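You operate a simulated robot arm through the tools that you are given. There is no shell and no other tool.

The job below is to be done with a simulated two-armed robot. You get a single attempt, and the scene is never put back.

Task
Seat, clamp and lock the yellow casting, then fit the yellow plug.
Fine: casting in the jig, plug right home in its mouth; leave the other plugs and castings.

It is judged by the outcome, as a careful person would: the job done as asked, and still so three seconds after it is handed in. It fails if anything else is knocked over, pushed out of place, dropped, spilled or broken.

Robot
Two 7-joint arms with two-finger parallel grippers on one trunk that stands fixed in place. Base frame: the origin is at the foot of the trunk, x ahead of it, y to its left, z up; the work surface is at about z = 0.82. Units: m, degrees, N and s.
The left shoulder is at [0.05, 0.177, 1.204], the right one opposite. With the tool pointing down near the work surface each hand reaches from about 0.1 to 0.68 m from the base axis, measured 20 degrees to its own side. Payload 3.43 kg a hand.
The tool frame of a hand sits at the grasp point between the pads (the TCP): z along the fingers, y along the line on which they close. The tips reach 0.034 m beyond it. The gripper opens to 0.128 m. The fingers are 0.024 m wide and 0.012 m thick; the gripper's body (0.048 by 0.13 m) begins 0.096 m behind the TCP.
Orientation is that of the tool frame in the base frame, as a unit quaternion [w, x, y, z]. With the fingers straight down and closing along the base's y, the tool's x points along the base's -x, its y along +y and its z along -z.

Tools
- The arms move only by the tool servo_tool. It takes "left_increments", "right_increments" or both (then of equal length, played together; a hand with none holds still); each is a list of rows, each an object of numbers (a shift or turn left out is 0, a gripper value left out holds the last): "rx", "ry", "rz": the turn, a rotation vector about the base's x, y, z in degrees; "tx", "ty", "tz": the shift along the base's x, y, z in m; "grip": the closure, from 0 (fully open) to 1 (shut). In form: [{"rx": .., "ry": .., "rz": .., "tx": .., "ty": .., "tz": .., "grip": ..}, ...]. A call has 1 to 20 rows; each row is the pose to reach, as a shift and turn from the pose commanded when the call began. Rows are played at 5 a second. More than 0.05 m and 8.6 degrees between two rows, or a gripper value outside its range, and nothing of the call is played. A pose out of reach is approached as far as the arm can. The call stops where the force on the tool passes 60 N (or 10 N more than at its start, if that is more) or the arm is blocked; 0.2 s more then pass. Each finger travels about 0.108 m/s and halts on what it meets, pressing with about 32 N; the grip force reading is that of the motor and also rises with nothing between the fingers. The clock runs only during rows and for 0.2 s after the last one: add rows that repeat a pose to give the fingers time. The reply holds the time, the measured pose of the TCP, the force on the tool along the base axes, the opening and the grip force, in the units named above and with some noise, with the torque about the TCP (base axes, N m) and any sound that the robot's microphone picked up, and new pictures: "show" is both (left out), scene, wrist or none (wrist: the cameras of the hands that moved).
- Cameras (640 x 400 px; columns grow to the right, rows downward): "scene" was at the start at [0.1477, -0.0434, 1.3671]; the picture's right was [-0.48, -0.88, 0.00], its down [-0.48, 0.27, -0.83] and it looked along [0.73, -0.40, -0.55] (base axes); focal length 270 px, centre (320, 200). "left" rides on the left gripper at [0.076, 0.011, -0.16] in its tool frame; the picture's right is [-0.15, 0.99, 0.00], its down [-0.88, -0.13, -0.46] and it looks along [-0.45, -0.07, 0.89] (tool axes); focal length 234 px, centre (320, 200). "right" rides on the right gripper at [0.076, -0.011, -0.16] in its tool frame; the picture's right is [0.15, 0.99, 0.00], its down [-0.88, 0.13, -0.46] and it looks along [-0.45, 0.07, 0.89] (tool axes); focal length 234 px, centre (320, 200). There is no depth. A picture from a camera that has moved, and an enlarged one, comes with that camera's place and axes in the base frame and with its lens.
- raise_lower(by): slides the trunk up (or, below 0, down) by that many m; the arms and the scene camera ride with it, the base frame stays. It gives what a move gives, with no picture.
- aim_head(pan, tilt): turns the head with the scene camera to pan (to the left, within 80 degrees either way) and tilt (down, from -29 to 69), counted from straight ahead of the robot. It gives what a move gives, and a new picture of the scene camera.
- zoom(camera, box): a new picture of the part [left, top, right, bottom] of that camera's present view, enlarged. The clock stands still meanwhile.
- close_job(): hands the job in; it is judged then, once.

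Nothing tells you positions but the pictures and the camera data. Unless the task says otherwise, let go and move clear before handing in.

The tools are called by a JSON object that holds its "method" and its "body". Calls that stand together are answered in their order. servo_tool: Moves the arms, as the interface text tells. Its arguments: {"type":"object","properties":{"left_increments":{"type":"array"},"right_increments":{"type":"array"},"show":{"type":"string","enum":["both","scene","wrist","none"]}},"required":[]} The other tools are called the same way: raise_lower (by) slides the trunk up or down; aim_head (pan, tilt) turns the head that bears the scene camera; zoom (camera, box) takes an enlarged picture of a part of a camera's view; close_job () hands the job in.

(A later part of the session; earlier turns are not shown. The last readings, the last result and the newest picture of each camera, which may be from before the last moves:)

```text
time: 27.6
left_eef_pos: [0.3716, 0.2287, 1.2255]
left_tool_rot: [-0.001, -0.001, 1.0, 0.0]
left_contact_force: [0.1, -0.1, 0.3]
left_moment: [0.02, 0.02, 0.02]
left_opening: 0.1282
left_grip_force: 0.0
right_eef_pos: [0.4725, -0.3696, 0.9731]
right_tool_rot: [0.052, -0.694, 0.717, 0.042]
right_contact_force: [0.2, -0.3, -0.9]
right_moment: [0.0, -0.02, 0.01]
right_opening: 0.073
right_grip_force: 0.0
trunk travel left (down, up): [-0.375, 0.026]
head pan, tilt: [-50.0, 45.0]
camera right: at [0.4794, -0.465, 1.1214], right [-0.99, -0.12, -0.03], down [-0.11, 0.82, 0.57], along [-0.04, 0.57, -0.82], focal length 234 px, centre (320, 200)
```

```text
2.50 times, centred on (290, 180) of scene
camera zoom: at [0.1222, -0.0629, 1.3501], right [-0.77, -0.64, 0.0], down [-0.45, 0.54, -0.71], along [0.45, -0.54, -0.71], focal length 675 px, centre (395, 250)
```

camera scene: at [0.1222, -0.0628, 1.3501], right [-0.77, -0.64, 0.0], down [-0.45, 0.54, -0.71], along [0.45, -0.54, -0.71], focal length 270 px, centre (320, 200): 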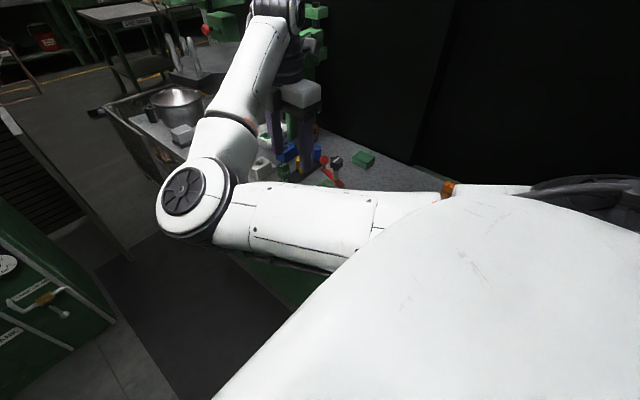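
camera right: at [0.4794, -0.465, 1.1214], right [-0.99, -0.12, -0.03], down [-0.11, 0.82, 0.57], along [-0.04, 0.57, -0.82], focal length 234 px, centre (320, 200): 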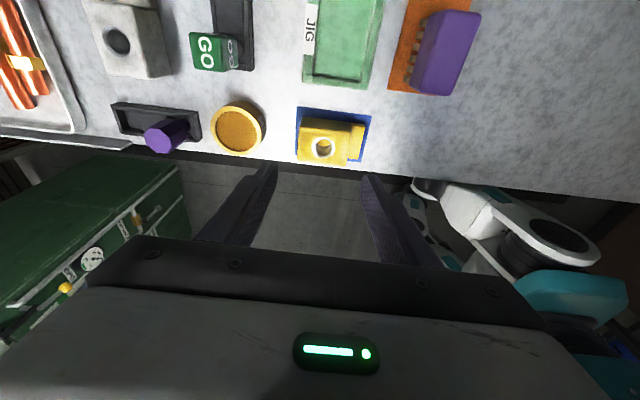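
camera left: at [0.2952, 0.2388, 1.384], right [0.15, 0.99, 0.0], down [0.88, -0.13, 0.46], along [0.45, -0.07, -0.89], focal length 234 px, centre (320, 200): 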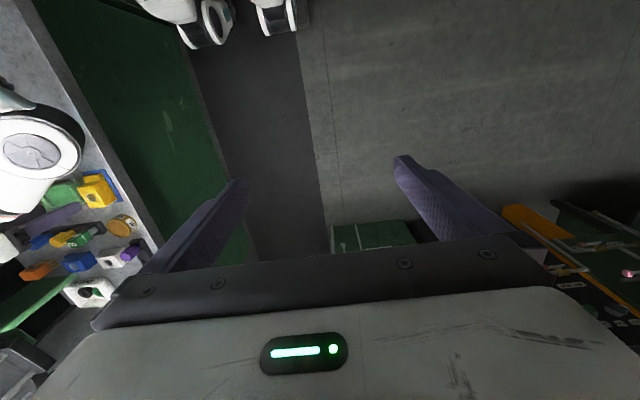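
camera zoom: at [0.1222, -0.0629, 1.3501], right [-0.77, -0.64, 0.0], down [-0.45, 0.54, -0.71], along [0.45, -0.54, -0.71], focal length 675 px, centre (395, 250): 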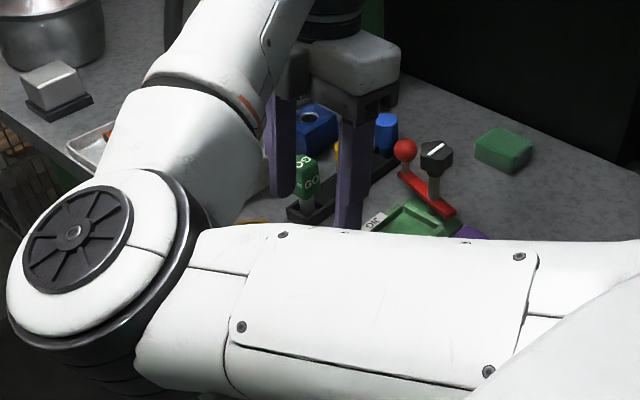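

Lowering the trunk brings the hand down with the same arm posture, which avoids the joint limit. I'll lower it 4 cm and try the remaining y distance.

{"method": "raise_lower", "body": {"by": -0.04}}

{"method": "servo_tool", "body": {"right_increments": [{"ty": 0.004, "tx": -0.001}, {"ty": 0.008, "tx": -0.002}, {"ty": 0.008, "tx": -0.002}], "show": "wrist"}}

{"method": "zoom", "body": {"camera": "right", "box": [240, 90, 420, 220]}}

```text
time: 28.5
left_eef_pos: [0.3709, 0.2282, 1.1869]
left_tool_rot: [0.0, -0.001, 1.0, 0.001]
left_contact_force: [-0.4, -0.4, -0.3]
left_moment: [-0.02, 0.02, 0.0]
left_opening: 0.128
left_grip_force: 0.0
right_eef_pos: [0.4713, -0.3706, 0.9309]
right_tool_rot: [0.049, -0.695, 0.716, 0.043]
right_contact_force: [-0.3, -0.1, 0.4]
right_moment: [0.02, 0.03, 0.0]
right_opening: 0.073
right_grip_force: 0.1
trunk travel left (down, up): [-0.335, 0.066]
head pan, tilt: [-50.0, 45.0]
```

```text
time: 29.3
left_eef_pos: [0.3714, 0.2285, 1.1873]
left_tool_rot: [0.0, -0.001, 1.0, 0.0]
left_contact_force: [-0.8, 0.2, -0.5]
left_moment: [-0.01, 0.0, 0.0]
left_opening: 0.1278
left_grip_force: 0.0
right_eef_pos: [0.4715, -0.3655, 0.9324]
right_tool_rot: [0.052, -0.694, 0.717, 0.042]
right_contact_force: [-0.6, 0.4, -0.2]
right_moment: [0.01, -0.04, -0.03]
right_opening: 0.0729
right_grip_force: 0.2
trunk travel left (down, up): [-0.335, 0.066]
head pan, tilt: [-50.0, 45.0]
camera right: at [0.4779, -0.4608, 1.0819], right [-0.99, -0.11, -0.03], down [-0.11, 0.82, 0.57], along [-0.04, 0.57, -0.82], focal length 234 px, centre (320, 200)
```

right: 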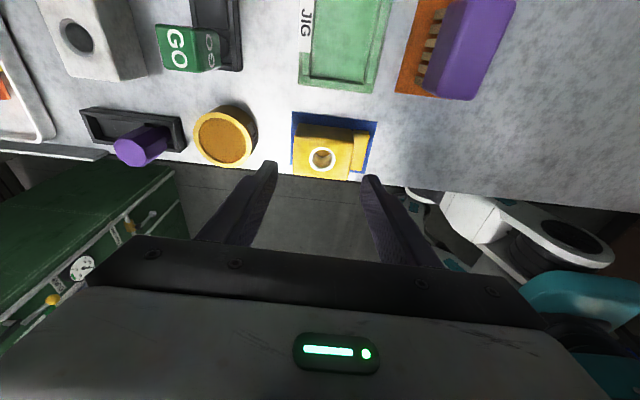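

```text
3.08 times, centred on (330, 155) of right
camera zoom: at [0.4779, -0.4608, 1.0819], right [-0.99, -0.11, -0.03], down [-0.11, 0.82, 0.57], along [-0.04, 0.57, -0.82], focal length 720 px, centre (289, 338)
```

zoom: 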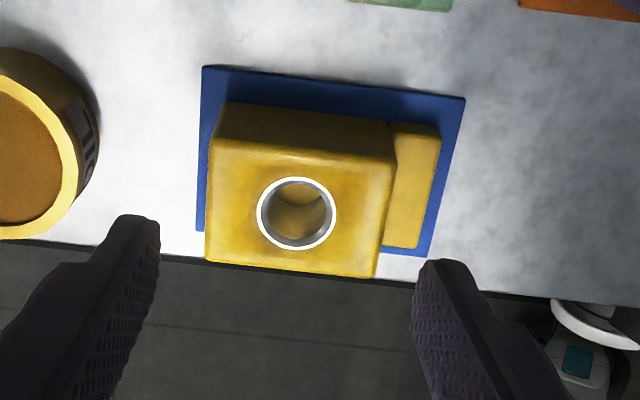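

TCP is at (0.4715, -0.3655), 4 mm from the hole centre and in good alignment. I'll lower further with the trunk and then check.

{"method": "raise_lower", "body": {"by": -0.03}}

{"method": "servo_tool", "body": {"right_increments": [{"rz": 1, "ty": 0.001}, {"rz": 2, "ty": 0.003}, {"rz": 2, "ty": 0.003, "tz": -0.005}, {"rz": 2, "ty": 0.003, "tz": -0.005}], "show": "wrist"}}

{"method": "zoom", "body": {"camera": "right", "box": [240, 110, 420, 240]}}

```text
time: 30.0
left_eef_pos: [0.3715, 0.2291, 1.157]
left_tool_rot: [0.0, -0.002, 1.0, 0.0]
left_contact_force: [0.5, 0.2, 0.1]
left_moment: [0.01, -0.03, 0.0]
left_opening: 0.1281
left_grip_force: 0.1
right_eef_pos: [0.4698, -0.3668, 0.9027]
right_tool_rot: [0.049, -0.694, 0.717, 0.043]
right_contact_force: [-0.1, 0.1, 0.3]
right_moment: [-0.01, -0.01, -0.02]
right_opening: 0.0733
right_grip_force: 0.1
trunk travel left (down, up): [-0.305, 0.096]
head pan, tilt: [-50.0, 45.0]
```

```text
time: 31.0
left_eef_pos: [0.3711, 0.2277, 1.1565]
left_tool_rot: [0.0, -0.001, 1.0, 0.0]
left_contact_force: [-0.3, 0.1, 0.5]
left_moment: [0.0, 0.0, 0.01]
left_opening: 0.1279
left_grip_force: 0.1
right_eef_pos: [0.4723, -0.3648, 0.8997]
right_tool_rot: [-0.05, 0.706, -0.705, -0.042]
right_contact_force: [0.2, 0.0, -0.6]
right_moment: [-0.02, -0.01, -0.01]
right_opening: 0.0729
right_grip_force: 0.0
trunk travel left (down, up): [-0.305, 0.096]
head pan, tilt: [-50.0, 45.0]
camera right: at [0.4825, -0.4591, 1.0474], right [-0.99, -0.15, -0.03], down [-0.14, 0.81, 0.57], along [-0.06, 0.56, -0.82], focal length 234 px, centre (320, 200)
```

right: 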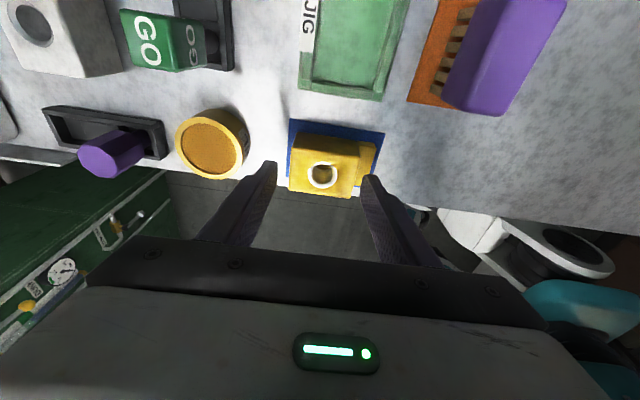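

```text
3.08 times, centred on (330, 175) of right
camera zoom: at [0.4825, -0.4591, 1.0474], right [-0.99, -0.15, -0.03], down [-0.14, 0.81, 0.57], along [-0.06, 0.56, -0.82], focal length 720 px, centre (289, 277)
```

zoom: 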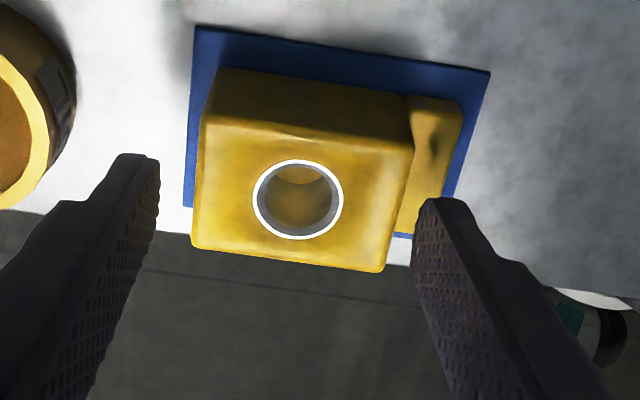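

Alignment is good. I'll lower the last 2 cm and close on the casting body, with the tips staying above the step.

{"method": "servo_tool", "body": {"right_increments": [{"tx": -0.002, "tz": -0.01}, {"tx": -0.002, "tz": -0.02}, {"tx": -0.002, "tz": -0.02}], "show": "wrist"}}

{"method": "zoom", "body": {"camera": "right", "box": [240, 110, 420, 240]}}

```text
time: 31.8
left_eef_pos: [0.3711, 0.2279, 1.1561]
left_tool_rot: [0.0, -0.001, 1.0, 0.0]
left_contact_force: [0.3, 0.3, 0.5]
left_moment: [-0.02, -0.03, -0.01]
left_opening: 0.1281
left_grip_force: 0.0
right_eef_pos: [0.4701, -0.3668, 0.8805]
right_tool_rot: [0.05, -0.705, 0.707, 0.039]
right_contact_force: [0.3, 0.7, 0.2]
right_moment: [0.01, -0.01, 0.01]
right_opening: 0.073
right_grip_force: 0.2
trunk travel left (down, up): [-0.305, 0.096]
head pan, tilt: [-50.0, 45.0]
camera right: at [0.4791, -0.4603, 1.0292], right [-0.99, -0.14, -0.03], down [-0.14, 0.82, 0.56], along [-0.05, 0.56, -0.83], focal length 234 px, centre (320, 200)
```

right: 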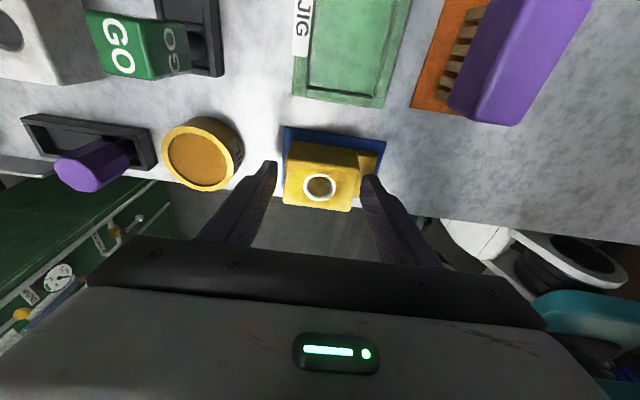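

```text
3.08 times, centred on (330, 175) of right
camera zoom: at [0.4791, -0.4603, 1.0292], right [-0.99, -0.14, -0.03], down [-0.14, 0.82, 0.56], along [-0.05, 0.56, -0.83], focal length 720 px, centre (289, 277)
```

zoom: 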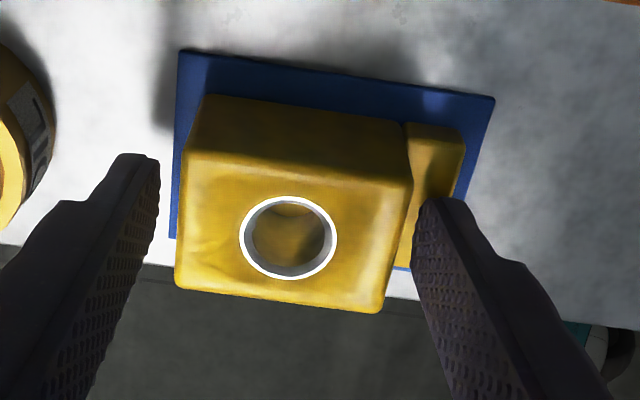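

The fingers straddle the body, with TCP within 3 mm of the hole centre. I'll close the gripper.

{"method": "servo_tool", "body": {"right_increments": [{"grip": 0.5}, {"grip": 0.56}, {"grip": 0.65}, {"grip": 0.8}, {"grip": 0.8}, {"grip": 0.8}], "show": "wrist"}}

{"method": "zoom", "body": {"camera": "right", "box": [240, 110, 420, 240]}}

```text
time: 33.2
left_eef_pos: [0.3715, 0.2292, 1.1558]
left_tool_rot: [0.0, -0.001, 1.0, 0.0]
left_contact_force: [-0.3, 0.0, -1.0]
left_moment: [-0.02, 0.01, -0.01]
left_opening: 0.1278
left_grip_force: 0.0
right_eef_pos: [0.4687, -0.3661, 0.8791]
right_tool_rot: [-0.047, 0.706, -0.706, -0.038]
right_contact_force: [13.2, 5.0, 15.2]
right_moment: [0.73, -0.28, -0.43]
right_opening: 0.0594
right_grip_force: 31.9
trunk travel left (down, up): [-0.305, 0.096]
head pan, tilt: [-50.0, 45.0]
camera right: at [0.4795, -0.4591, 1.0294], right [-0.99, -0.14, -0.03], down [-0.14, 0.82, 0.56], along [-0.06, 0.55, -0.83], focal length 234 px, centre (320, 200)
```

right: 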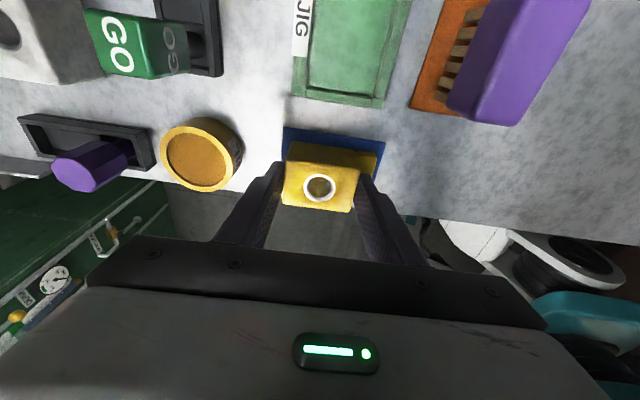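

```text
3.08 times, centred on (330, 175) of right
camera zoom: at [0.4795, -0.4591, 1.0294], right [-0.99, -0.14, -0.03], down [-0.14, 0.82, 0.56], along [-0.06, 0.55, -0.83], focal length 720 px, centre (289, 277)
```

zoom: 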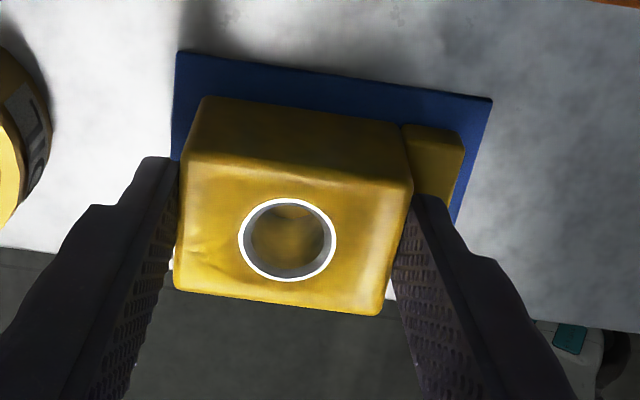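

The casting is gripped at 59 mm opening. I'll lift it straight up, then move back towards the jig.

{"method": "servo_tool", "body": {"right_increments": [{"tz": 0.01}, {"tz": 0.02}, {"tz": 0.03}, {"tz": 0.04, "ty": -0.01}, {"tz": 0.05, "ty": -0.02}, {"tz": 0.06, "ty": -0.03}, {"tz": 0.07, "ty": -0.04}, {"tz": 0.07, "ty": -0.04}], "show": "both"}}

{"method": "zoom", "body": {"camera": "right", "box": [240, 110, 420, 240]}}

```text
time: 35.0
left_eef_pos: [0.3721, 0.2293, 1.1562]
left_tool_rot: [-0.001, -0.001, 1.0, 0.001]
left_contact_force: [-0.4, 0.1, 0.0]
left_moment: [0.0, 0.03, 0.06]
left_opening: 0.1281
left_grip_force: 0.1
right_eef_pos: [0.4707, -0.3856, 0.9418]
right_tool_rot: [-0.048, 0.717, -0.693, -0.051]
right_contact_force: [0.1, -0.4, -2.4]
right_moment: [0.03, 0.0, 0.0]
right_opening: 0.0594
right_grip_force: 32.4
right hand out of reach, approached as far as the arm can: row 3
trunk travel left (down, up): [-0.305, 0.096]
head pan, tilt: [-50.0, 45.0]
camera scene: at [0.1224, -0.0631, 1.28], right [-0.77, -0.64, 0.0], down [-0.45, 0.54, -0.71], along [0.45, -0.54, -0.71], focal length 270 px, centre (320, 200)
camera right: at [0.4862, -0.482, 1.0897], right [-0.98, -0.18, -0.02], down [-0.16, 0.8, 0.57], along [-0.09, 0.57, -0.82], focal length 234 px, centre (320, 200)
```

scene: 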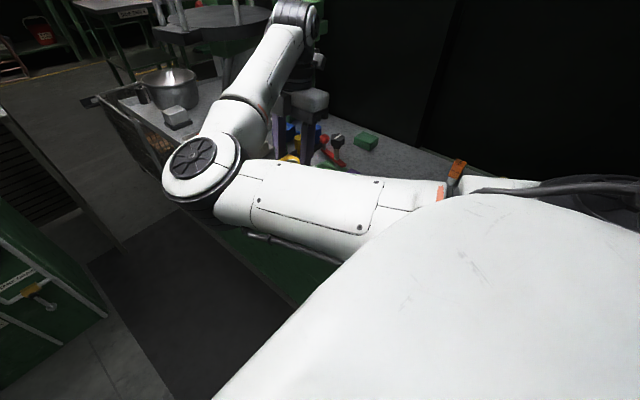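
right: 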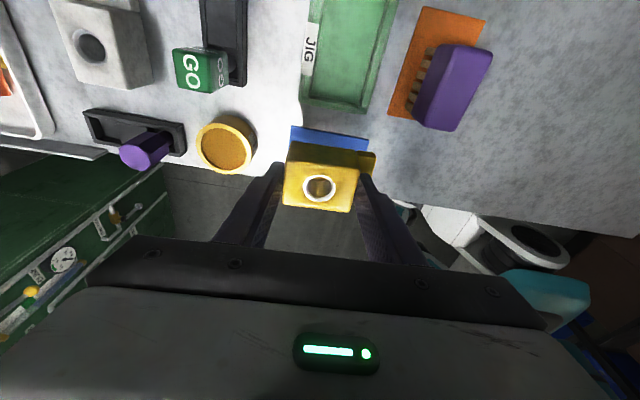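

```text
3.08 times, centred on (330, 175) of right
camera zoom: at [0.4862, -0.482, 1.0897], right [-0.98, -0.18, -0.02], down [-0.16, 0.8, 0.57], along [-0.09, 0.57, -0.82], focal length 720 px, centre (289, 277)
```

zoom: 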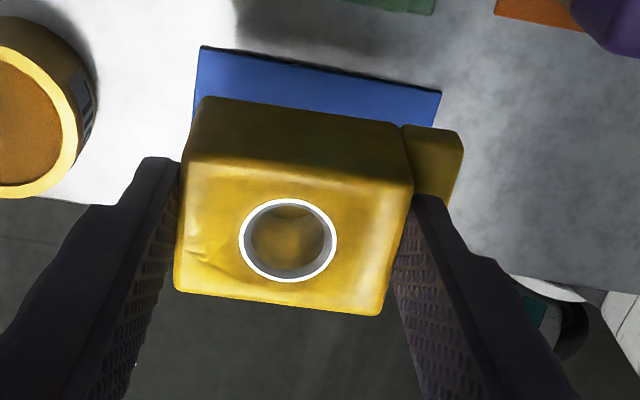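

The casting is up and steady in the grip. I'll raise the trunk a little, restore the tilt it was gripped at, move towards the jig and turn +90°.

{"method": "raise_lower", "body": {"by": 0.04}}

{"method": "servo_tool", "body": {"right_increments": [{"ty": -0.015, "rx": -0.5, "ry": -0.5}, {"ty": -0.03, "rx": -1.1, "ry": -1.1}, {"ty": -0.045, "rx": -1.1, "ry": -1.1}, {"ty": -0.045, "rx": -1.1, "ry": -1.1}], "show": "none"}}

{"method": "servo_tool", "body": {"right_increments": [{"rz": 8}, {"rz": 16}, {"rz": 24}, {"rz": 32}, {"rz": 40}, {"rz": 48}, {"rz": 56}, {"rz": 64}, {"rz": 72}, {"rz": 80}, {"rz": 88}, {"rz": 88.6}, {"rz": 88.6}], "show": "both"}}

```text
time: 35.9
left_eef_pos: [0.3716, 0.2275, 1.1961]
left_tool_rot: [0.0, -0.001, 1.0, 0.0]
left_contact_force: [-0.1, 0.0, 0.9]
left_moment: [0.01, 0.01, -0.02]
left_opening: 0.1279
left_grip_force: 0.1
right_eef_pos: [0.4704, -0.3862, 0.9825]
right_tool_rot: [-0.048, 0.717, -0.694, -0.051]
right_contact_force: [1.1, 0.7, -2.1]
right_moment: [-0.02, 0.01, 0.01]
right_opening: 0.0593
right_grip_force: 32.1
trunk travel left (down, up): [-0.345, 0.056]
head pan, tilt: [-50.0, 45.0]
```

```text
time: 36.9
left_eef_pos: [0.371, 0.2276, 1.1972]
left_tool_rot: [0.001, -0.001, 1.0, 0.0]
left_contact_force: [1.2, -0.4, 0.0]
left_moment: [0.01, 0.03, 0.03]
left_opening: 0.1281
left_grip_force: 0.1
right_eef_pos: [0.4704, -0.4325, 0.982]
right_tool_rot: [-0.048, 0.718, -0.693, -0.036]
right_contact_force: [0.2, -0.2, -2.7]
right_moment: [-0.04, -0.03, 0.0]
right_opening: 0.0596
right_grip_force: 32.1
trunk travel left (down, up): [-0.345, 0.056]
head pan, tilt: [-50.0, 45.0]
```

```text
time: 39.1
left_eef_pos: [0.3709, 0.2287, 1.1961]
left_tool_rot: [0.0, -0.001, 1.0, 0.0]
left_contact_force: [0.4, 0.6, -0.1]
left_moment: [-0.1, 0.01, 0.0]
left_opening: 0.128
left_grip_force: 0.1
right_eef_pos: [0.4624, -0.439, 0.9738]
right_tool_rot: [-0.014, 0.993, -0.094, -0.069]
right_contact_force: [-14.4, -11.0, -17.6]
right_moment: [1.82, -0.91, -1.16]
right_opening: 0.0594
right_grip_force: 32.0
trunk travel left (down, up): [-0.345, 0.056]
head pan, tilt: [-50.0, 45.0]
stopped in row 11 (right hand): the force on the tool passed its limit at 63 N (the readings are from after the stop); the commanded pose is now the measured one
camera scene: at [0.1231, -0.0633, 1.32], right [-0.77, -0.64, 0.0], down [-0.46, 0.54, -0.71], along [0.45, -0.54, -0.71], focal length 270 px, centre (320, 200)
camera right: at [0.5595, -0.4474, 1.1221], right [-0.04, -1.0, -0.04], down [-0.82, 0.01, 0.57], along [-0.57, 0.05, -0.82], focal length 234 px, centre (320, 200)
```

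scene: 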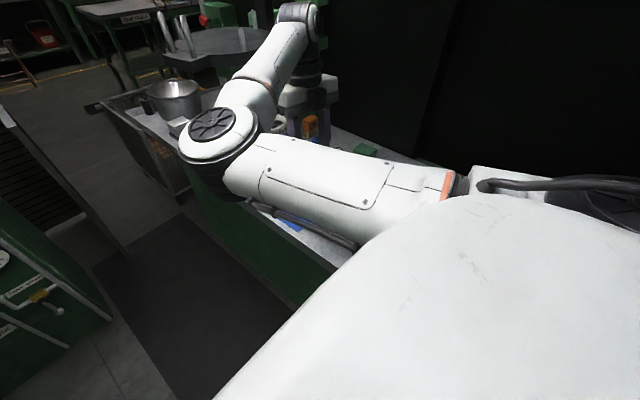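
right: 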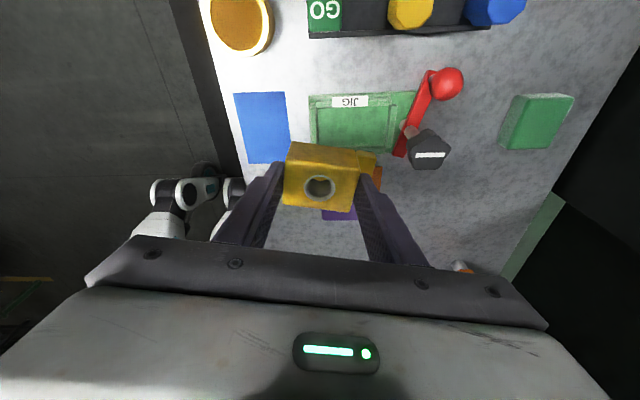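

The force appears to come from the camera side of the hand touching the wrist: the reaction points at the camera mount, and nothing in the scene is touched. I'll back the turn off, take the tilt out of the hand and turn again. The casting can level itself about the pad axis when it meets the floor.

{"method": "servo_tool", "body": {"right_increments": [{"rz": -6}, {"rz": -14}, {"rz": -22}, {"rz": -30}, {"rz": -30}], "show": "none"}}

```text
time: 40.3
left_eef_pos: [0.3715, 0.2278, 1.1964]
left_tool_rot: [0.0, -0.001, 1.0, 0.0]
left_contact_force: [0.3, -0.6, 0.4]
left_moment: [0.02, 0.01, -0.01]
left_opening: 0.128
left_grip_force: 0.0
right_eef_pos: [0.4645, -0.4369, 0.9788]
right_tool_rot: [-0.029, 0.937, -0.342, -0.057]
right_contact_force: [1.2, 0.0, -2.9]
right_moment: [-0.01, 0.01, 0.02]
right_opening: 0.0595
right_grip_force: 32.1
trunk travel left (down, up): [-0.345, 0.056]
head pan, tilt: [-50.0, 45.0]
```

{"method": "servo_tool", "body": {"right_increments": [{"rx": -2.6, "ry": -2.4, "tz": 0.005}, {"rx": -5.3, "ry": -5.0, "tz": 0.01}, {"rx": -5.3, "ry": -5.0, "tz": 0.01}], "show": "none"}}

{"method": "servo_tool", "body": {"right_increments": [{"rz": 8}, {"rz": 16}, {"rz": 24}, {"rz": 32}, {"rz": 40}, {"rz": 40.5}, {"rz": 40.5}], "show": "both"}}

{"method": "zoom", "body": {"camera": "right", "box": [230, 60, 450, 230]}}

```text
time: 41.1
left_eef_pos: [0.3705, 0.2284, 1.1959]
left_tool_rot: [0.001, -0.001, 1.0, -0.001]
left_contact_force: [-0.1, -0.2, -1.1]
left_moment: [0.0, -0.03, 0.0]
left_opening: 0.1279
left_grip_force: 0.1
right_eef_pos: [0.4659, -0.439, 0.9882]
right_tool_rot: [-0.001, 0.94, -0.342, -0.002]
right_contact_force: [-0.7, -0.8, -2.4]
right_moment: [0.01, -0.02, 0.02]
right_opening: 0.0598
right_grip_force: 31.8
trunk travel left (down, up): [-0.345, 0.056]
head pan, tilt: [-50.0, 45.0]
```

```text
time: 42.7
left_eef_pos: [0.3681, 0.2248, 1.1989]
left_tool_rot: [0.002, -0.001, 1.0, 0.002]
left_contact_force: [0.1, 0.4, 0.8]
left_moment: [0.01, -0.06, 0.02]
left_opening: 0.1278
left_grip_force: 0.0
right_eef_pos: [0.4586, -0.4432, 0.9877]
right_tool_rot: [-0.002, 1.0, -0.003, -0.001]
right_contact_force: [-29.7, -26.0, -6.0]
right_moment: [4.45, -4.78, -1.82]
right_opening: 0.0597
right_grip_force: 32.0
trunk travel left (down, up): [-0.345, 0.056]
head pan, tilt: [-50.0, 45.0]
camera scene: at [0.1184, -0.0671, 1.3202], right [-0.77, -0.64, -0.01], down [-0.45, 0.54, -0.71], along [0.46, -0.54, -0.71], focal length 270 px, centre (320, 200)
camera right: at [0.5353, -0.4318, 1.1475], right [0.14, -0.99, 0.0], down [-0.88, -0.13, 0.46], along [-0.45, -0.06, -0.89], focal length 234 px, centre (320, 200)
```

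scene: 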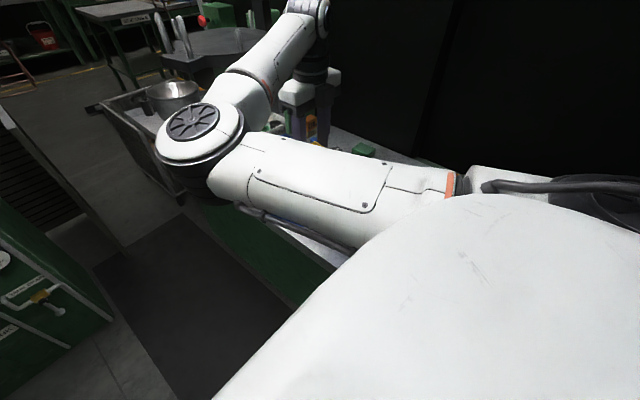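
right: 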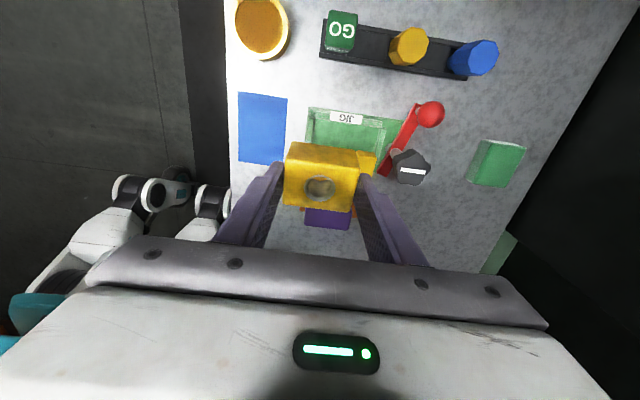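

```text
2.35 times, centred on (340, 145) of right
camera zoom: at [0.5353, -0.4318, 1.1475], right [0.14, -0.99, 0.0], down [-0.88, -0.13, 0.46], along [-0.45, -0.06, -0.89], focal length 551 px, centre (273, 329)
```

zoom: 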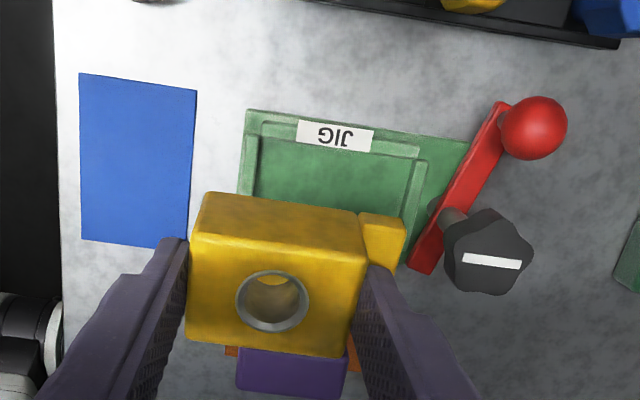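

There's contact again near the wrist camera, at about (0.54, -0.43, 1.16). I'll look at that region in the scene view before moving.

{"method": "zoom", "body": {"camera": "scene", "box": [220, 0, 420, 180]}}

{"method": "servo_tool", "body": {"right_increments": [{"rz": -8}, {"rz": -16}, {"rz": -16}], "show": "scene"}}

{"method": "zoom", "body": {"camera": "scene", "box": [220, 0, 420, 180]}}

```text
2.22 times, centred on (320, 90) of scene
camera zoom: at [0.1184, -0.0671, 1.3202], right [-0.77, -0.64, -0.01], down [-0.45, 0.54, -0.71], along [0.46, -0.54, -0.71], focal length 600 px, centre (320, 444)
```

zoom: 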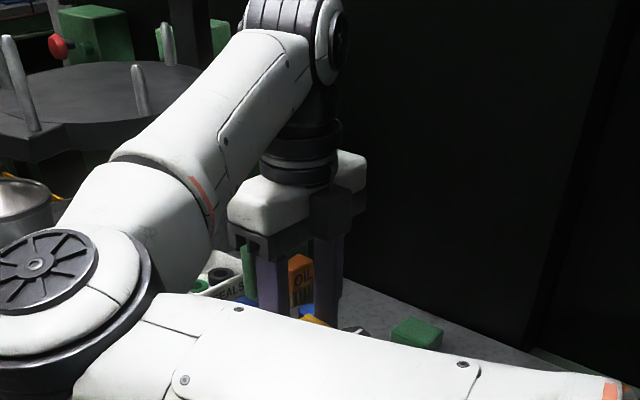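

```text
time: 43.1
left_eef_pos: [0.3665, 0.2302, 1.1977]
left_tool_rot: [0.003, -0.001, 1.0, -0.001]
left_contact_force: [-0.7, 0.7, 0.4]
left_moment: [-0.01, -0.02, -0.01]
left_opening: 0.1281
left_grip_force: 0.0
right_eef_pos: [0.455, -0.4324, 0.9891]
right_tool_rot: [-0.005, 0.999, -0.05, -0.006]
right_contact_force: [-36.3, 12.2, -0.2]
right_moment: [-2.02, -6.63, 1.54]
right_opening: 0.0596
right_grip_force: 32.2
trunk travel left (down, up): [-0.345, 0.056]
head pan, tilt: [-50.0, 45.0]
stopped in row 2 (right hand): the force on the tool passed its limit at 69 N (the readings are from after the stop); the commanded pose is now the measured one
camera scene: at [0.1164, -0.0607, 1.3211], right [-0.77, -0.64, 0.0], down [-0.45, 0.54, -0.71], along [0.46, -0.54, -0.7], focal length 270 px, centre (320, 200)
```

scene: 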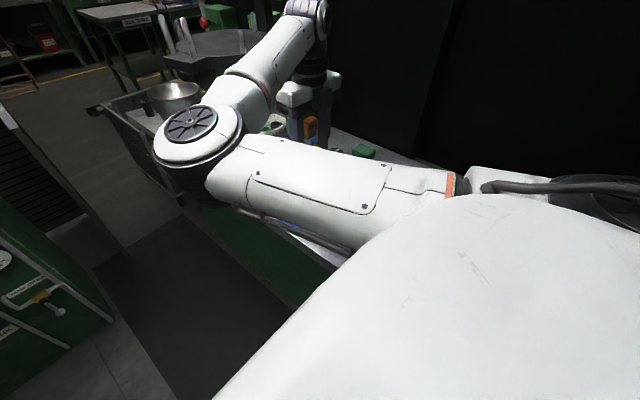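

```text
2.22 times, centred on (320, 90) of scene
camera zoom: at [0.1164, -0.0607, 1.3211], right [-0.77, -0.64, 0.0], down [-0.45, 0.54, -0.71], along [0.46, -0.54, -0.7], focal length 600 px, centre (320, 444)
```

zoom: 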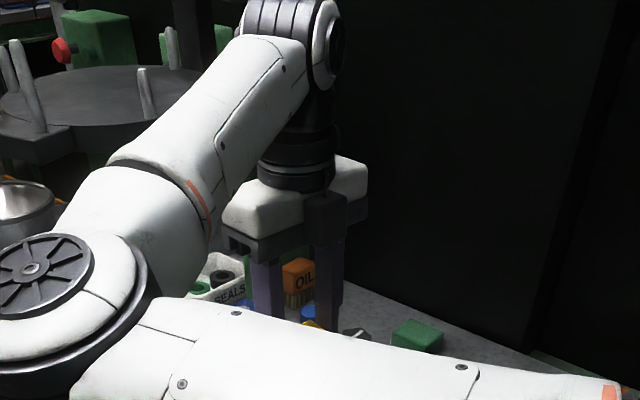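

The force lines cross at the wrist camera, which is probably fouling the arm's own forearm at this low posture. It was clear at the same yaw when the hand was higher. I'll raise the hand gently out of contact.

{"method": "servo_tool", "body": {"right_increments": [{"tz": 0.005}, {"tz": 0.01}, {"tz": 0.015}, {"tz": 0.02}, {"tz": 0.02}], "show": "wrist"}}

```text
time: 44.3
left_eef_pos: [0.3707, 0.2269, 1.1957]
left_tool_rot: [0.001, -0.001, 1.0, 0.001]
left_contact_force: [0.2, -0.1, -0.3]
left_moment: [-0.01, 0.01, 0.01]
left_opening: 0.1279
left_grip_force: 0.1
right_eef_pos: [0.4616, -0.4345, 1.0058]
right_tool_rot: [-0.005, 0.999, -0.051, -0.005]
right_contact_force: [-5.1, -4.0, 1.5]
right_moment: [0.89, -1.2, -0.36]
right_opening: 0.0598
right_grip_force: 31.7
trunk travel left (down, up): [-0.345, 0.056]
head pan, tilt: [-50.0, 45.0]
camera right: at [0.5406, -0.4311, 1.165], right [0.05, -1.0, -0.01], down [-0.88, -0.05, 0.46], along [-0.46, -0.01, -0.89], focal length 234 px, centre (320, 200)
```

right: 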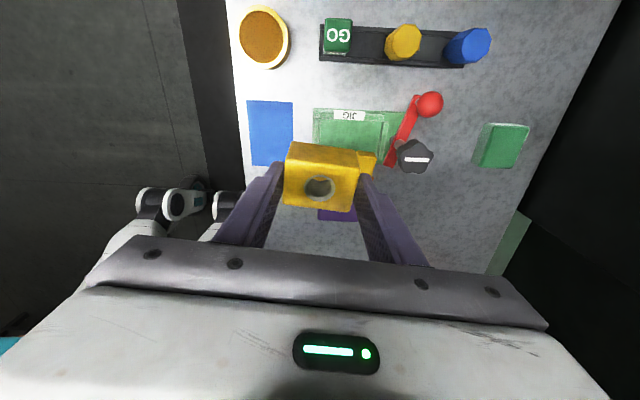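

Raising relieves it, so the fix is to keep the hand high relative to the trunk and descend with the trunk. I'll raise more, finish the yaw, and check that the force is gone.

{"method": "servo_tool", "body": {"right_increments": [{"tz": 0.02}, {"tz": 0.04}, {"tz": 0.05}, {"tz": 0.05, "rz": 3}, {"tz": 0.05, "rz": 6.5}, {"tz": 0.05, "rz": 6.5}], "show": "none"}}

{"method": "zoom", "body": {"camera": "right", "box": [230, 60, 450, 230]}}

```text
time: 45.7
left_eef_pos: [0.3716, 0.2292, 1.196]
left_tool_rot: [0.0, -0.001, 1.0, 0.0]
left_contact_force: [0.7, 0.3, 0.6]
left_moment: [-0.02, 0.0, 0.04]
left_opening: 0.1278
left_grip_force: 0.1
right_eef_pos: [0.4614, -0.434, 1.054]
right_tool_rot: [-0.004, 1.0, 0.006, -0.007]
right_contact_force: [0.5, -0.5, -2.6]
right_moment: [0.05, 0.06, 0.0]
right_opening: 0.0592
right_grip_force: 32.4
trunk travel left (down, up): [-0.345, 0.056]
head pan, tilt: [-50.0, 45.0]
```

```text
2.35 times, centred on (340, 145) of right
camera zoom: at [0.5399, -0.4216, 1.2131], right [0.16, -0.99, -0.01], down [-0.87, -0.15, 0.47], along [-0.46, -0.07, -0.88], focal length 551 px, centre (273, 329)
```

zoom: 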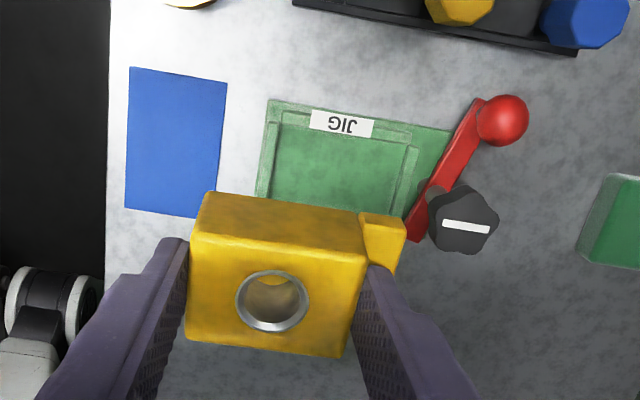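

Free again. I'll try adding the ~7° tilt back here so the casting is level for insertion.

{"method": "servo_tool", "body": {"right_increments": [{"ry": 2}, {"ry": 4}, {"ry": 6, "rx": 0.4}, {"ry": 6.2, "rx": 0.5}, {"ry": 6.2, "rx": 0.5}], "show": "none"}}

{"method": "zoom", "body": {"camera": "right", "box": [230, 60, 450, 230]}}

{"method": "zoom", "body": {"camera": "scene", "box": [220, 0, 420, 180]}}

```text
time: 46.9
left_eef_pos: [0.371, 0.228, 1.1959]
left_tool_rot: [0.0, 0.0, 1.0, 0.0]
left_contact_force: [-0.1, 0.2, -0.5]
left_moment: [0.02, 0.01, -0.02]
left_opening: 0.1277
left_grip_force: 0.2
right_eef_pos: [0.4617, -0.4337, 1.0542]
right_tool_rot: [-0.009, 0.998, 0.007, -0.061]
right_contact_force: [0.4, 0.7, -2.6]
right_moment: [0.05, 0.03, 0.0]
right_opening: 0.0594
right_grip_force: 32.2
trunk travel left (down, up): [-0.345, 0.056]
head pan, tilt: [-50.0, 45.0]
```

```text
2.35 times, centred on (340, 145) of right
camera zoom: at [0.5565, -0.4233, 1.2041], right [0.16, -0.99, -0.04], down [-0.82, -0.15, 0.56], along [-0.56, -0.06, -0.83], focal length 551 px, centre (273, 329)
```

zoom: 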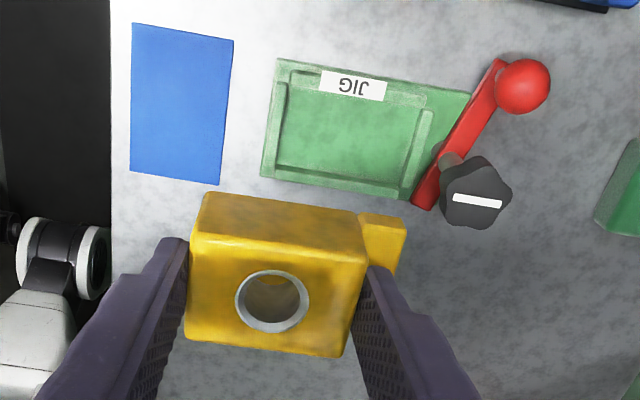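

```text
2.22 times, centred on (320, 90) of scene
camera zoom: at [0.1224, -0.063, 1.32], right [-0.77, -0.64, 0.0], down [-0.45, 0.54, -0.71], along [0.45, -0.54, -0.71], focal length 600 px, centre (320, 444)
```

zoom: 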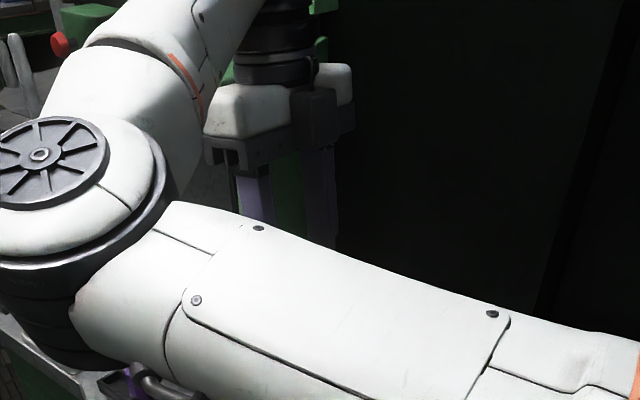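

Fully clear with the tilt, so the casting is level. I'll take a careful enlarged picture of the jig pocket and the casting together to compute the alignment.

{"method": "zoom", "body": {"camera": "right", "box": [300, 70, 420, 145]}}

{"method": "zoom", "body": {"camera": "right", "box": [270, 130, 390, 220]}}

```text
5.33 times, centred on (360, 108) of right
camera zoom: at [0.5565, -0.4233, 1.2041], right [0.16, -0.99, -0.04], down [-0.82, -0.15, 0.56], along [-0.56, -0.06, -0.83], focal length 1249 px, centre (107, 693)
```

zoom: 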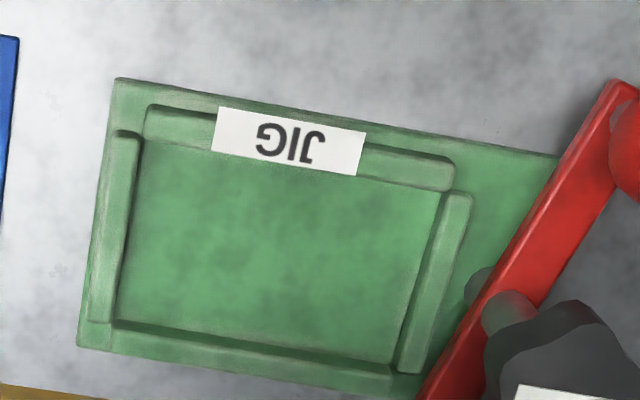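

```text
4.44 times, centred on (330, 175) of right
camera zoom: at [0.5565, -0.4233, 1.2041], right [0.16, -0.99, -0.04], down [-0.82, -0.15, 0.56], along [-0.56, -0.06, -0.83], focal length 1041 px, centre (276, 311)
```

zoom: 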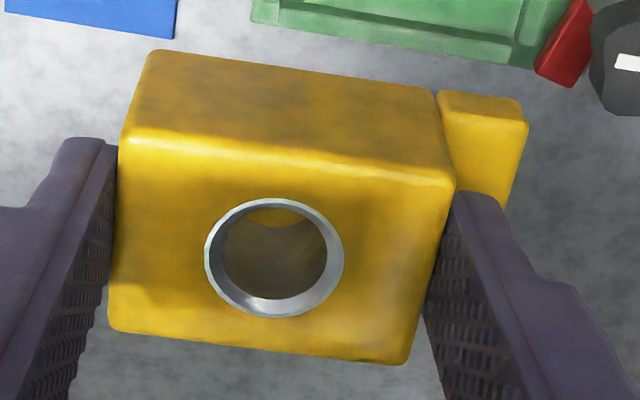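

The pocket centre is near (0.465, -0.473), so TCP should be at about (0.4675, -0.465). The finger on the knob side will pass within a few millimetres of the black knob. I'll move over the jig, lower with the trunk in steps, and check.

{"method": "servo_tool", "body": {"right_increments": [{"tx": 0.003, "ty": -0.015}, {"tx": 0.006, "ty": -0.031}, {"tx": 0.006, "ty": -0.031}], "show": "none"}}

{"method": "raise_lower", "body": {"by": -0.08}}

{"method": "zoom", "body": {"camera": "right", "box": [230, 60, 450, 230]}}

{"method": "zoom", "body": {"camera": "scene", "box": [160, 60, 480, 300]}}

```text
time: 47.7
left_eef_pos: [0.3709, 0.228, 1.1951]
left_tool_rot: [0.0, -0.001, 1.0, 0.001]
left_contact_force: [1.0, -0.8, -0.9]
left_moment: [-0.02, 0.0, 0.0]
left_opening: 0.1281
left_grip_force: 0.2
right_eef_pos: [0.4678, -0.4654, 1.0549]
right_tool_rot: [-0.01, 0.998, 0.006, -0.062]
right_contact_force: [0.1, -0.5, -1.5]
right_moment: [0.01, 0.0, 0.01]
right_opening: 0.0595
right_grip_force: 32.6
trunk travel left (down, up): [-0.345, 0.056]
head pan, tilt: [-50.0, 45.0]
```

```text
time: 48.5
left_eef_pos: [0.3706, 0.2293, 1.1492]
left_tool_rot: [0.0, -0.001, 1.0, -0.001]
left_contact_force: [0.6, 0.2, 0.0]
left_moment: [-0.05, 0.02, 0.03]
left_opening: 0.128
left_grip_force: 0.0
right_eef_pos: [0.4727, -0.4703, 1.0239]
right_tool_rot: [0.004, 0.999, 0.003, -0.041]
right_contact_force: [-1.9, 3.4, 10.4]
right_moment: [-0.46, -1.61, 0.4]
right_opening: 0.0594
right_grip_force: 32.2
trunk travel left (down, up): [-0.298, 0.103]
head pan, tilt: [-50.0, 45.0]
stopped: the force on the tool passed its limit at 79 N (the readings are from after the stop); the commanded pose is now the measured one
```

```text
2.35 times, centred on (340, 145) of right
camera zoom: at [0.5611, -0.4558, 1.1765], right [0.15, -0.99, 0.0], down [-0.84, -0.13, 0.53], along [-0.52, -0.08, -0.85], focal length 551 px, centre (273, 329)
```

zoom: 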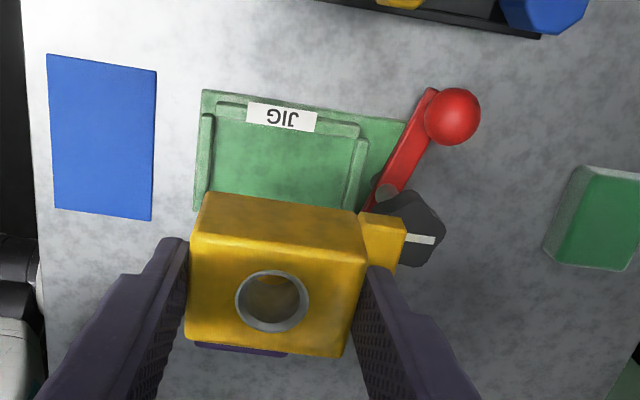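

```text
1.67 times, centred on (320, 180) of scene
camera zoom: at [0.1217, -0.0614, 1.2728], right [-0.77, -0.64, 0.0], down [-0.45, 0.54, -0.71], along [0.46, -0.54, -0.71], focal length 450 px, centre (320, 233)
```

zoom: 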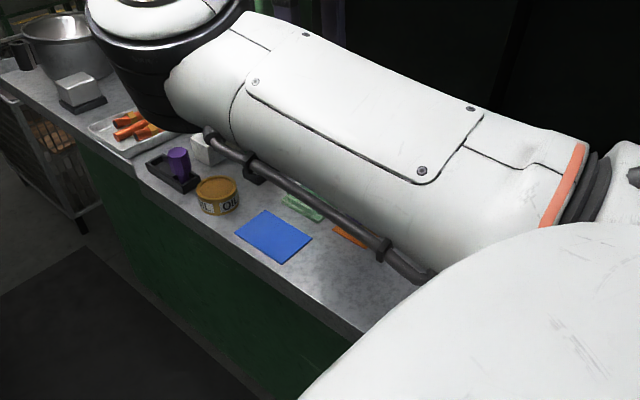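

The obstruction is a real object, not the arm: triangulating the dark disc on the stem puts it near (0.6, -0.4, 1.18), overhanging the bench. I'll check it carefully now.

{"method": "aim_head", "body": {"pan": -35, "tilt": 20}}

{"method": "zoom", "body": {"camera": "left", "box": [0, 60, 200, 340]}}

```text
time: 49.4
left_eef_pos: [0.3697, 0.2292, 1.1501]
left_tool_rot: [0.001, -0.001, 1.0, -0.001]
left_contact_force: [0.1, 0.0, -0.4]
left_moment: [0.01, -0.04, 0.01]
left_opening: 0.128
left_grip_force: 0.0
right_eef_pos: [0.4696, -0.4708, 1.0245]
right_tool_rot: [0.003, 0.999, 0.0, -0.042]
right_contact_force: [0.2, 2.5, 17.4]
right_moment: [-0.33, -2.17, 0.28]
right_opening: 0.0594
right_grip_force: 32.0
trunk travel left (down, up): [-0.298, 0.103]
head pan, tilt: [-35.0, 20.0]
camera scene: at [0.1443, -0.0522, 1.3123], right [-0.57, -0.82, 0.0], down [-0.28, 0.19, -0.94], along [0.77, -0.54, -0.34], focal length 270 px, centre (320, 200)
```

scene: 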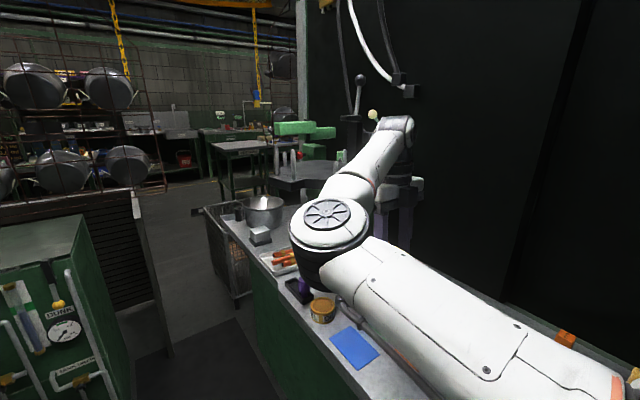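

```text
1.43 times, centred on (100, 200) of left
camera zoom: at [0.2935, 0.2404, 1.3073], right [0.14, 0.99, 0.0], down [0.88, -0.13, 0.46], along [0.45, -0.07, -0.89], focal length 334 px, centre (634, 200)
```

zoom: 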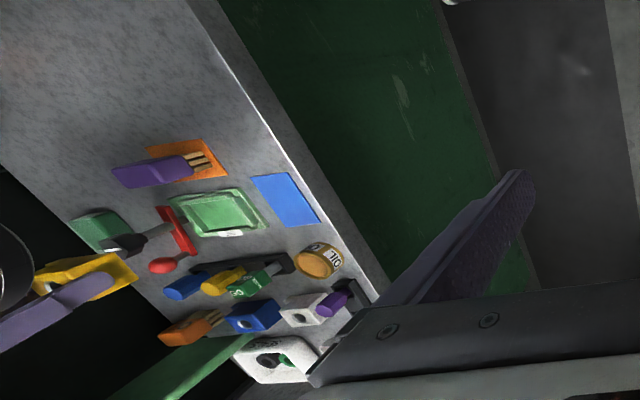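

{"method": "zoom", "body": {"camera": "scene", "box": [270, 40, 450, 240]}}

{"method": "aim_head", "body": {"pan": -35, "tilt": 0}}

```text
2.00 times, centred on (360, 140) of scene
camera zoom: at [0.1443, -0.0522, 1.3123], right [-0.57, -0.82, 0.0], down [-0.28, 0.19, -0.94], along [0.77, -0.54, -0.34], focal length 540 px, centre (240, 320)
```

zoom: 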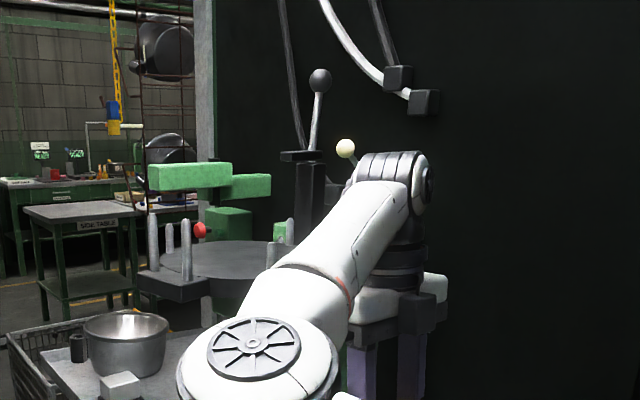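

```text
time: 50.2
left_eef_pos: [0.3692, 0.2281, 1.151]
left_tool_rot: [0.001, -0.001, 1.0, -0.001]
left_contact_force: [0.0, -0.5, -0.8]
left_moment: [-0.02, 0.0, 0.03]
left_opening: 0.1283
left_grip_force: 0.1
right_eef_pos: [0.4693, -0.47, 1.0235]
right_tool_rot: [0.004, 0.999, -0.001, -0.043]
right_contact_force: [0.3, 1.2, 20.1]
right_moment: [-0.02, -2.36, 0.1]
right_opening: 0.0594
right_grip_force: 31.8
trunk travel left (down, up): [-0.298, 0.103]
head pan, tilt: [-35.0, 0.0]
camera scene: at [0.1415, -0.0503, 1.3446], right [-0.57, -0.82, 0.0], down [0.0, 0.0, -1.0], along [0.82, -0.57, 0.0], focal length 270 px, centre (320, 200)
```

scene: 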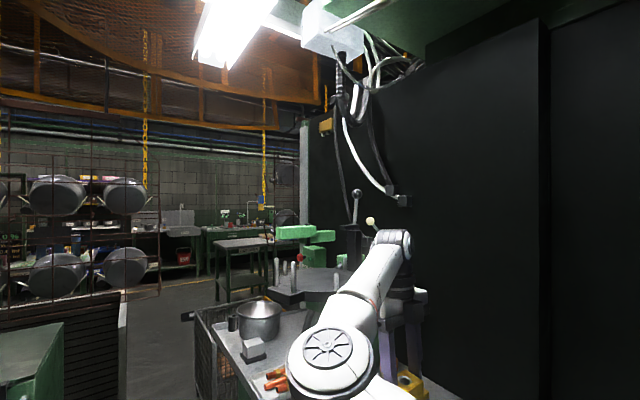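

A machine with levers and hoses stands just behind the bench, and part of it may be what the hand's camera touched. I'll raise the trunk back to release the contact, then use the left hand's camera to inspect that space.

{"method": "raise_lower", "body": {"by": 0.047}}

{"method": "servo_tool", "body": {"left_increments": [{"rx": -8}, {"rx": -16}, {"rx": -24}, {"rx": -32}, {"rx": -40}, {"rx": -48}, {"rx": -56}, {"rx": -56}], "show": "both"}}

```text
time: 51.1
left_eef_pos: [0.3706, 0.2282, 1.1967]
left_tool_rot: [0.0, -0.001, 1.0, 0.0]
left_contact_force: [-0.1, 0.1, 0.6]
left_moment: [-0.02, 0.01, 0.05]
left_opening: 0.1279
left_grip_force: 0.1
right_eef_pos: [0.4704, -0.4707, 1.0676]
right_tool_rot: [0.002, 0.999, 0.0, -0.045]
right_contact_force: [-0.2, 1.2, -2.8]
right_moment: [-0.02, 0.0, -0.02]
right_opening: 0.0594
right_grip_force: 32.1
trunk travel left (down, up): [-0.345, 0.056]
head pan, tilt: [-35.0, 0.0]
```

```text
time: 52.9
left_eef_pos: [0.3717, 0.2274, 1.196]
left_tool_rot: [0.001, -0.001, 0.883, -0.47]
left_contact_force: [-0.1, 0.6, 0.0]
left_moment: [-0.01, -0.01, 0.0]
left_opening: 0.1281
left_grip_force: 0.0
right_eef_pos: [0.4705, -0.4712, 1.0681]
right_tool_rot: [0.002, 0.999, 0.001, -0.044]
right_contact_force: [-0.3, -0.2, -2.1]
right_moment: [0.05, -0.04, -0.01]
right_opening: 0.0596
right_grip_force: 32.0
trunk travel left (down, up): [-0.345, 0.056]
head pan, tilt: [-35.0, 0.0]
camera scene: at [0.1439, -0.0525, 1.3911], right [-0.57, -0.82, 0.0], down [0.0, 0.0, -1.0], along [0.82, -0.57, 0.0], focal length 270 px, centre (320, 200)
camera left: at [0.2951, 0.3657, 1.2744], right [0.15, 0.55, -0.82], down [0.88, 0.31, 0.36], along [0.45, -0.78, -0.44], focal length 234 px, centre (320, 200)
```

scene: 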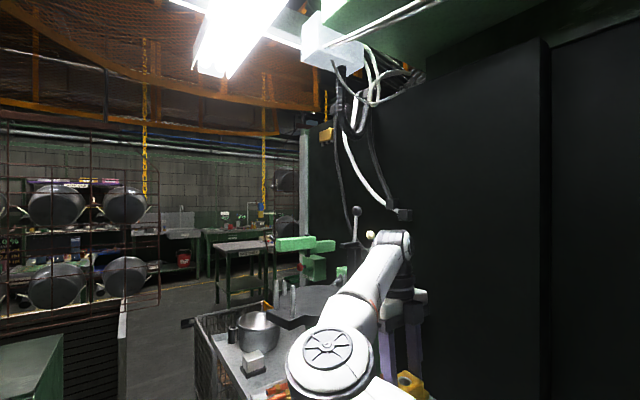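
left: 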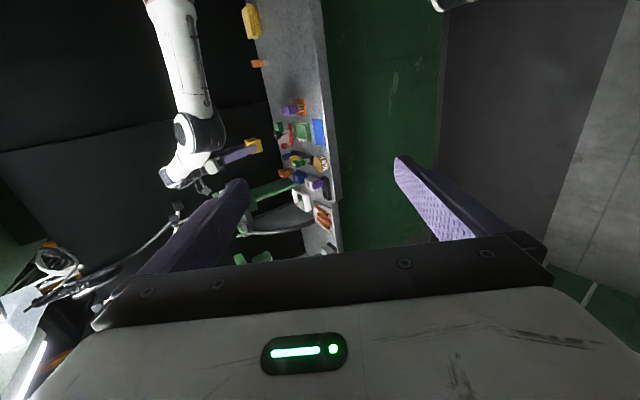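

The left camera now gives a side view of the right hand and the machine. I'll enlarge it.

{"method": "zoom", "body": {"camera": "left", "box": [140, 80, 350, 250]}}

{"method": "zoom", "body": {"camera": "left", "box": [150, 120, 260, 220]}}

```text
2.35 times, centred on (245, 165) of left
camera zoom: at [0.2951, 0.3657, 1.2744], right [0.15, 0.55, -0.82], down [0.88, 0.31, 0.36], along [0.45, -0.78, -0.44], focal length 551 px, centre (496, 282)
```

zoom: 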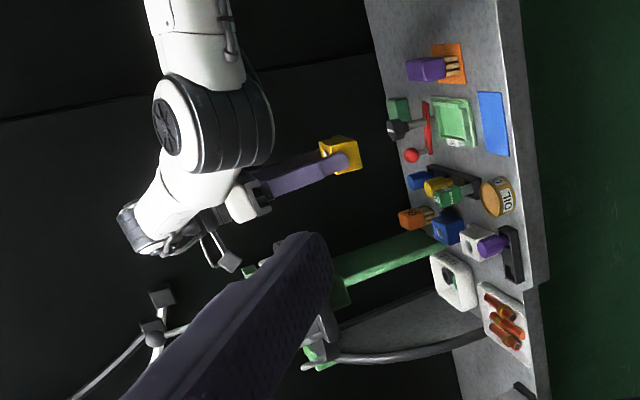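

```text
4.00 times, centred on (205, 170) of left
camera zoom: at [0.2951, 0.3657, 1.2744], right [0.15, 0.55, -0.82], down [0.88, 0.31, 0.36], along [0.45, -0.78, -0.44], focal length 937 px, centre (780, 320)
```

zoom: 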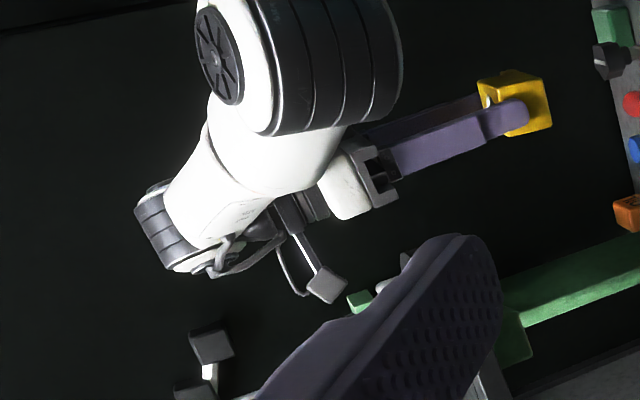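

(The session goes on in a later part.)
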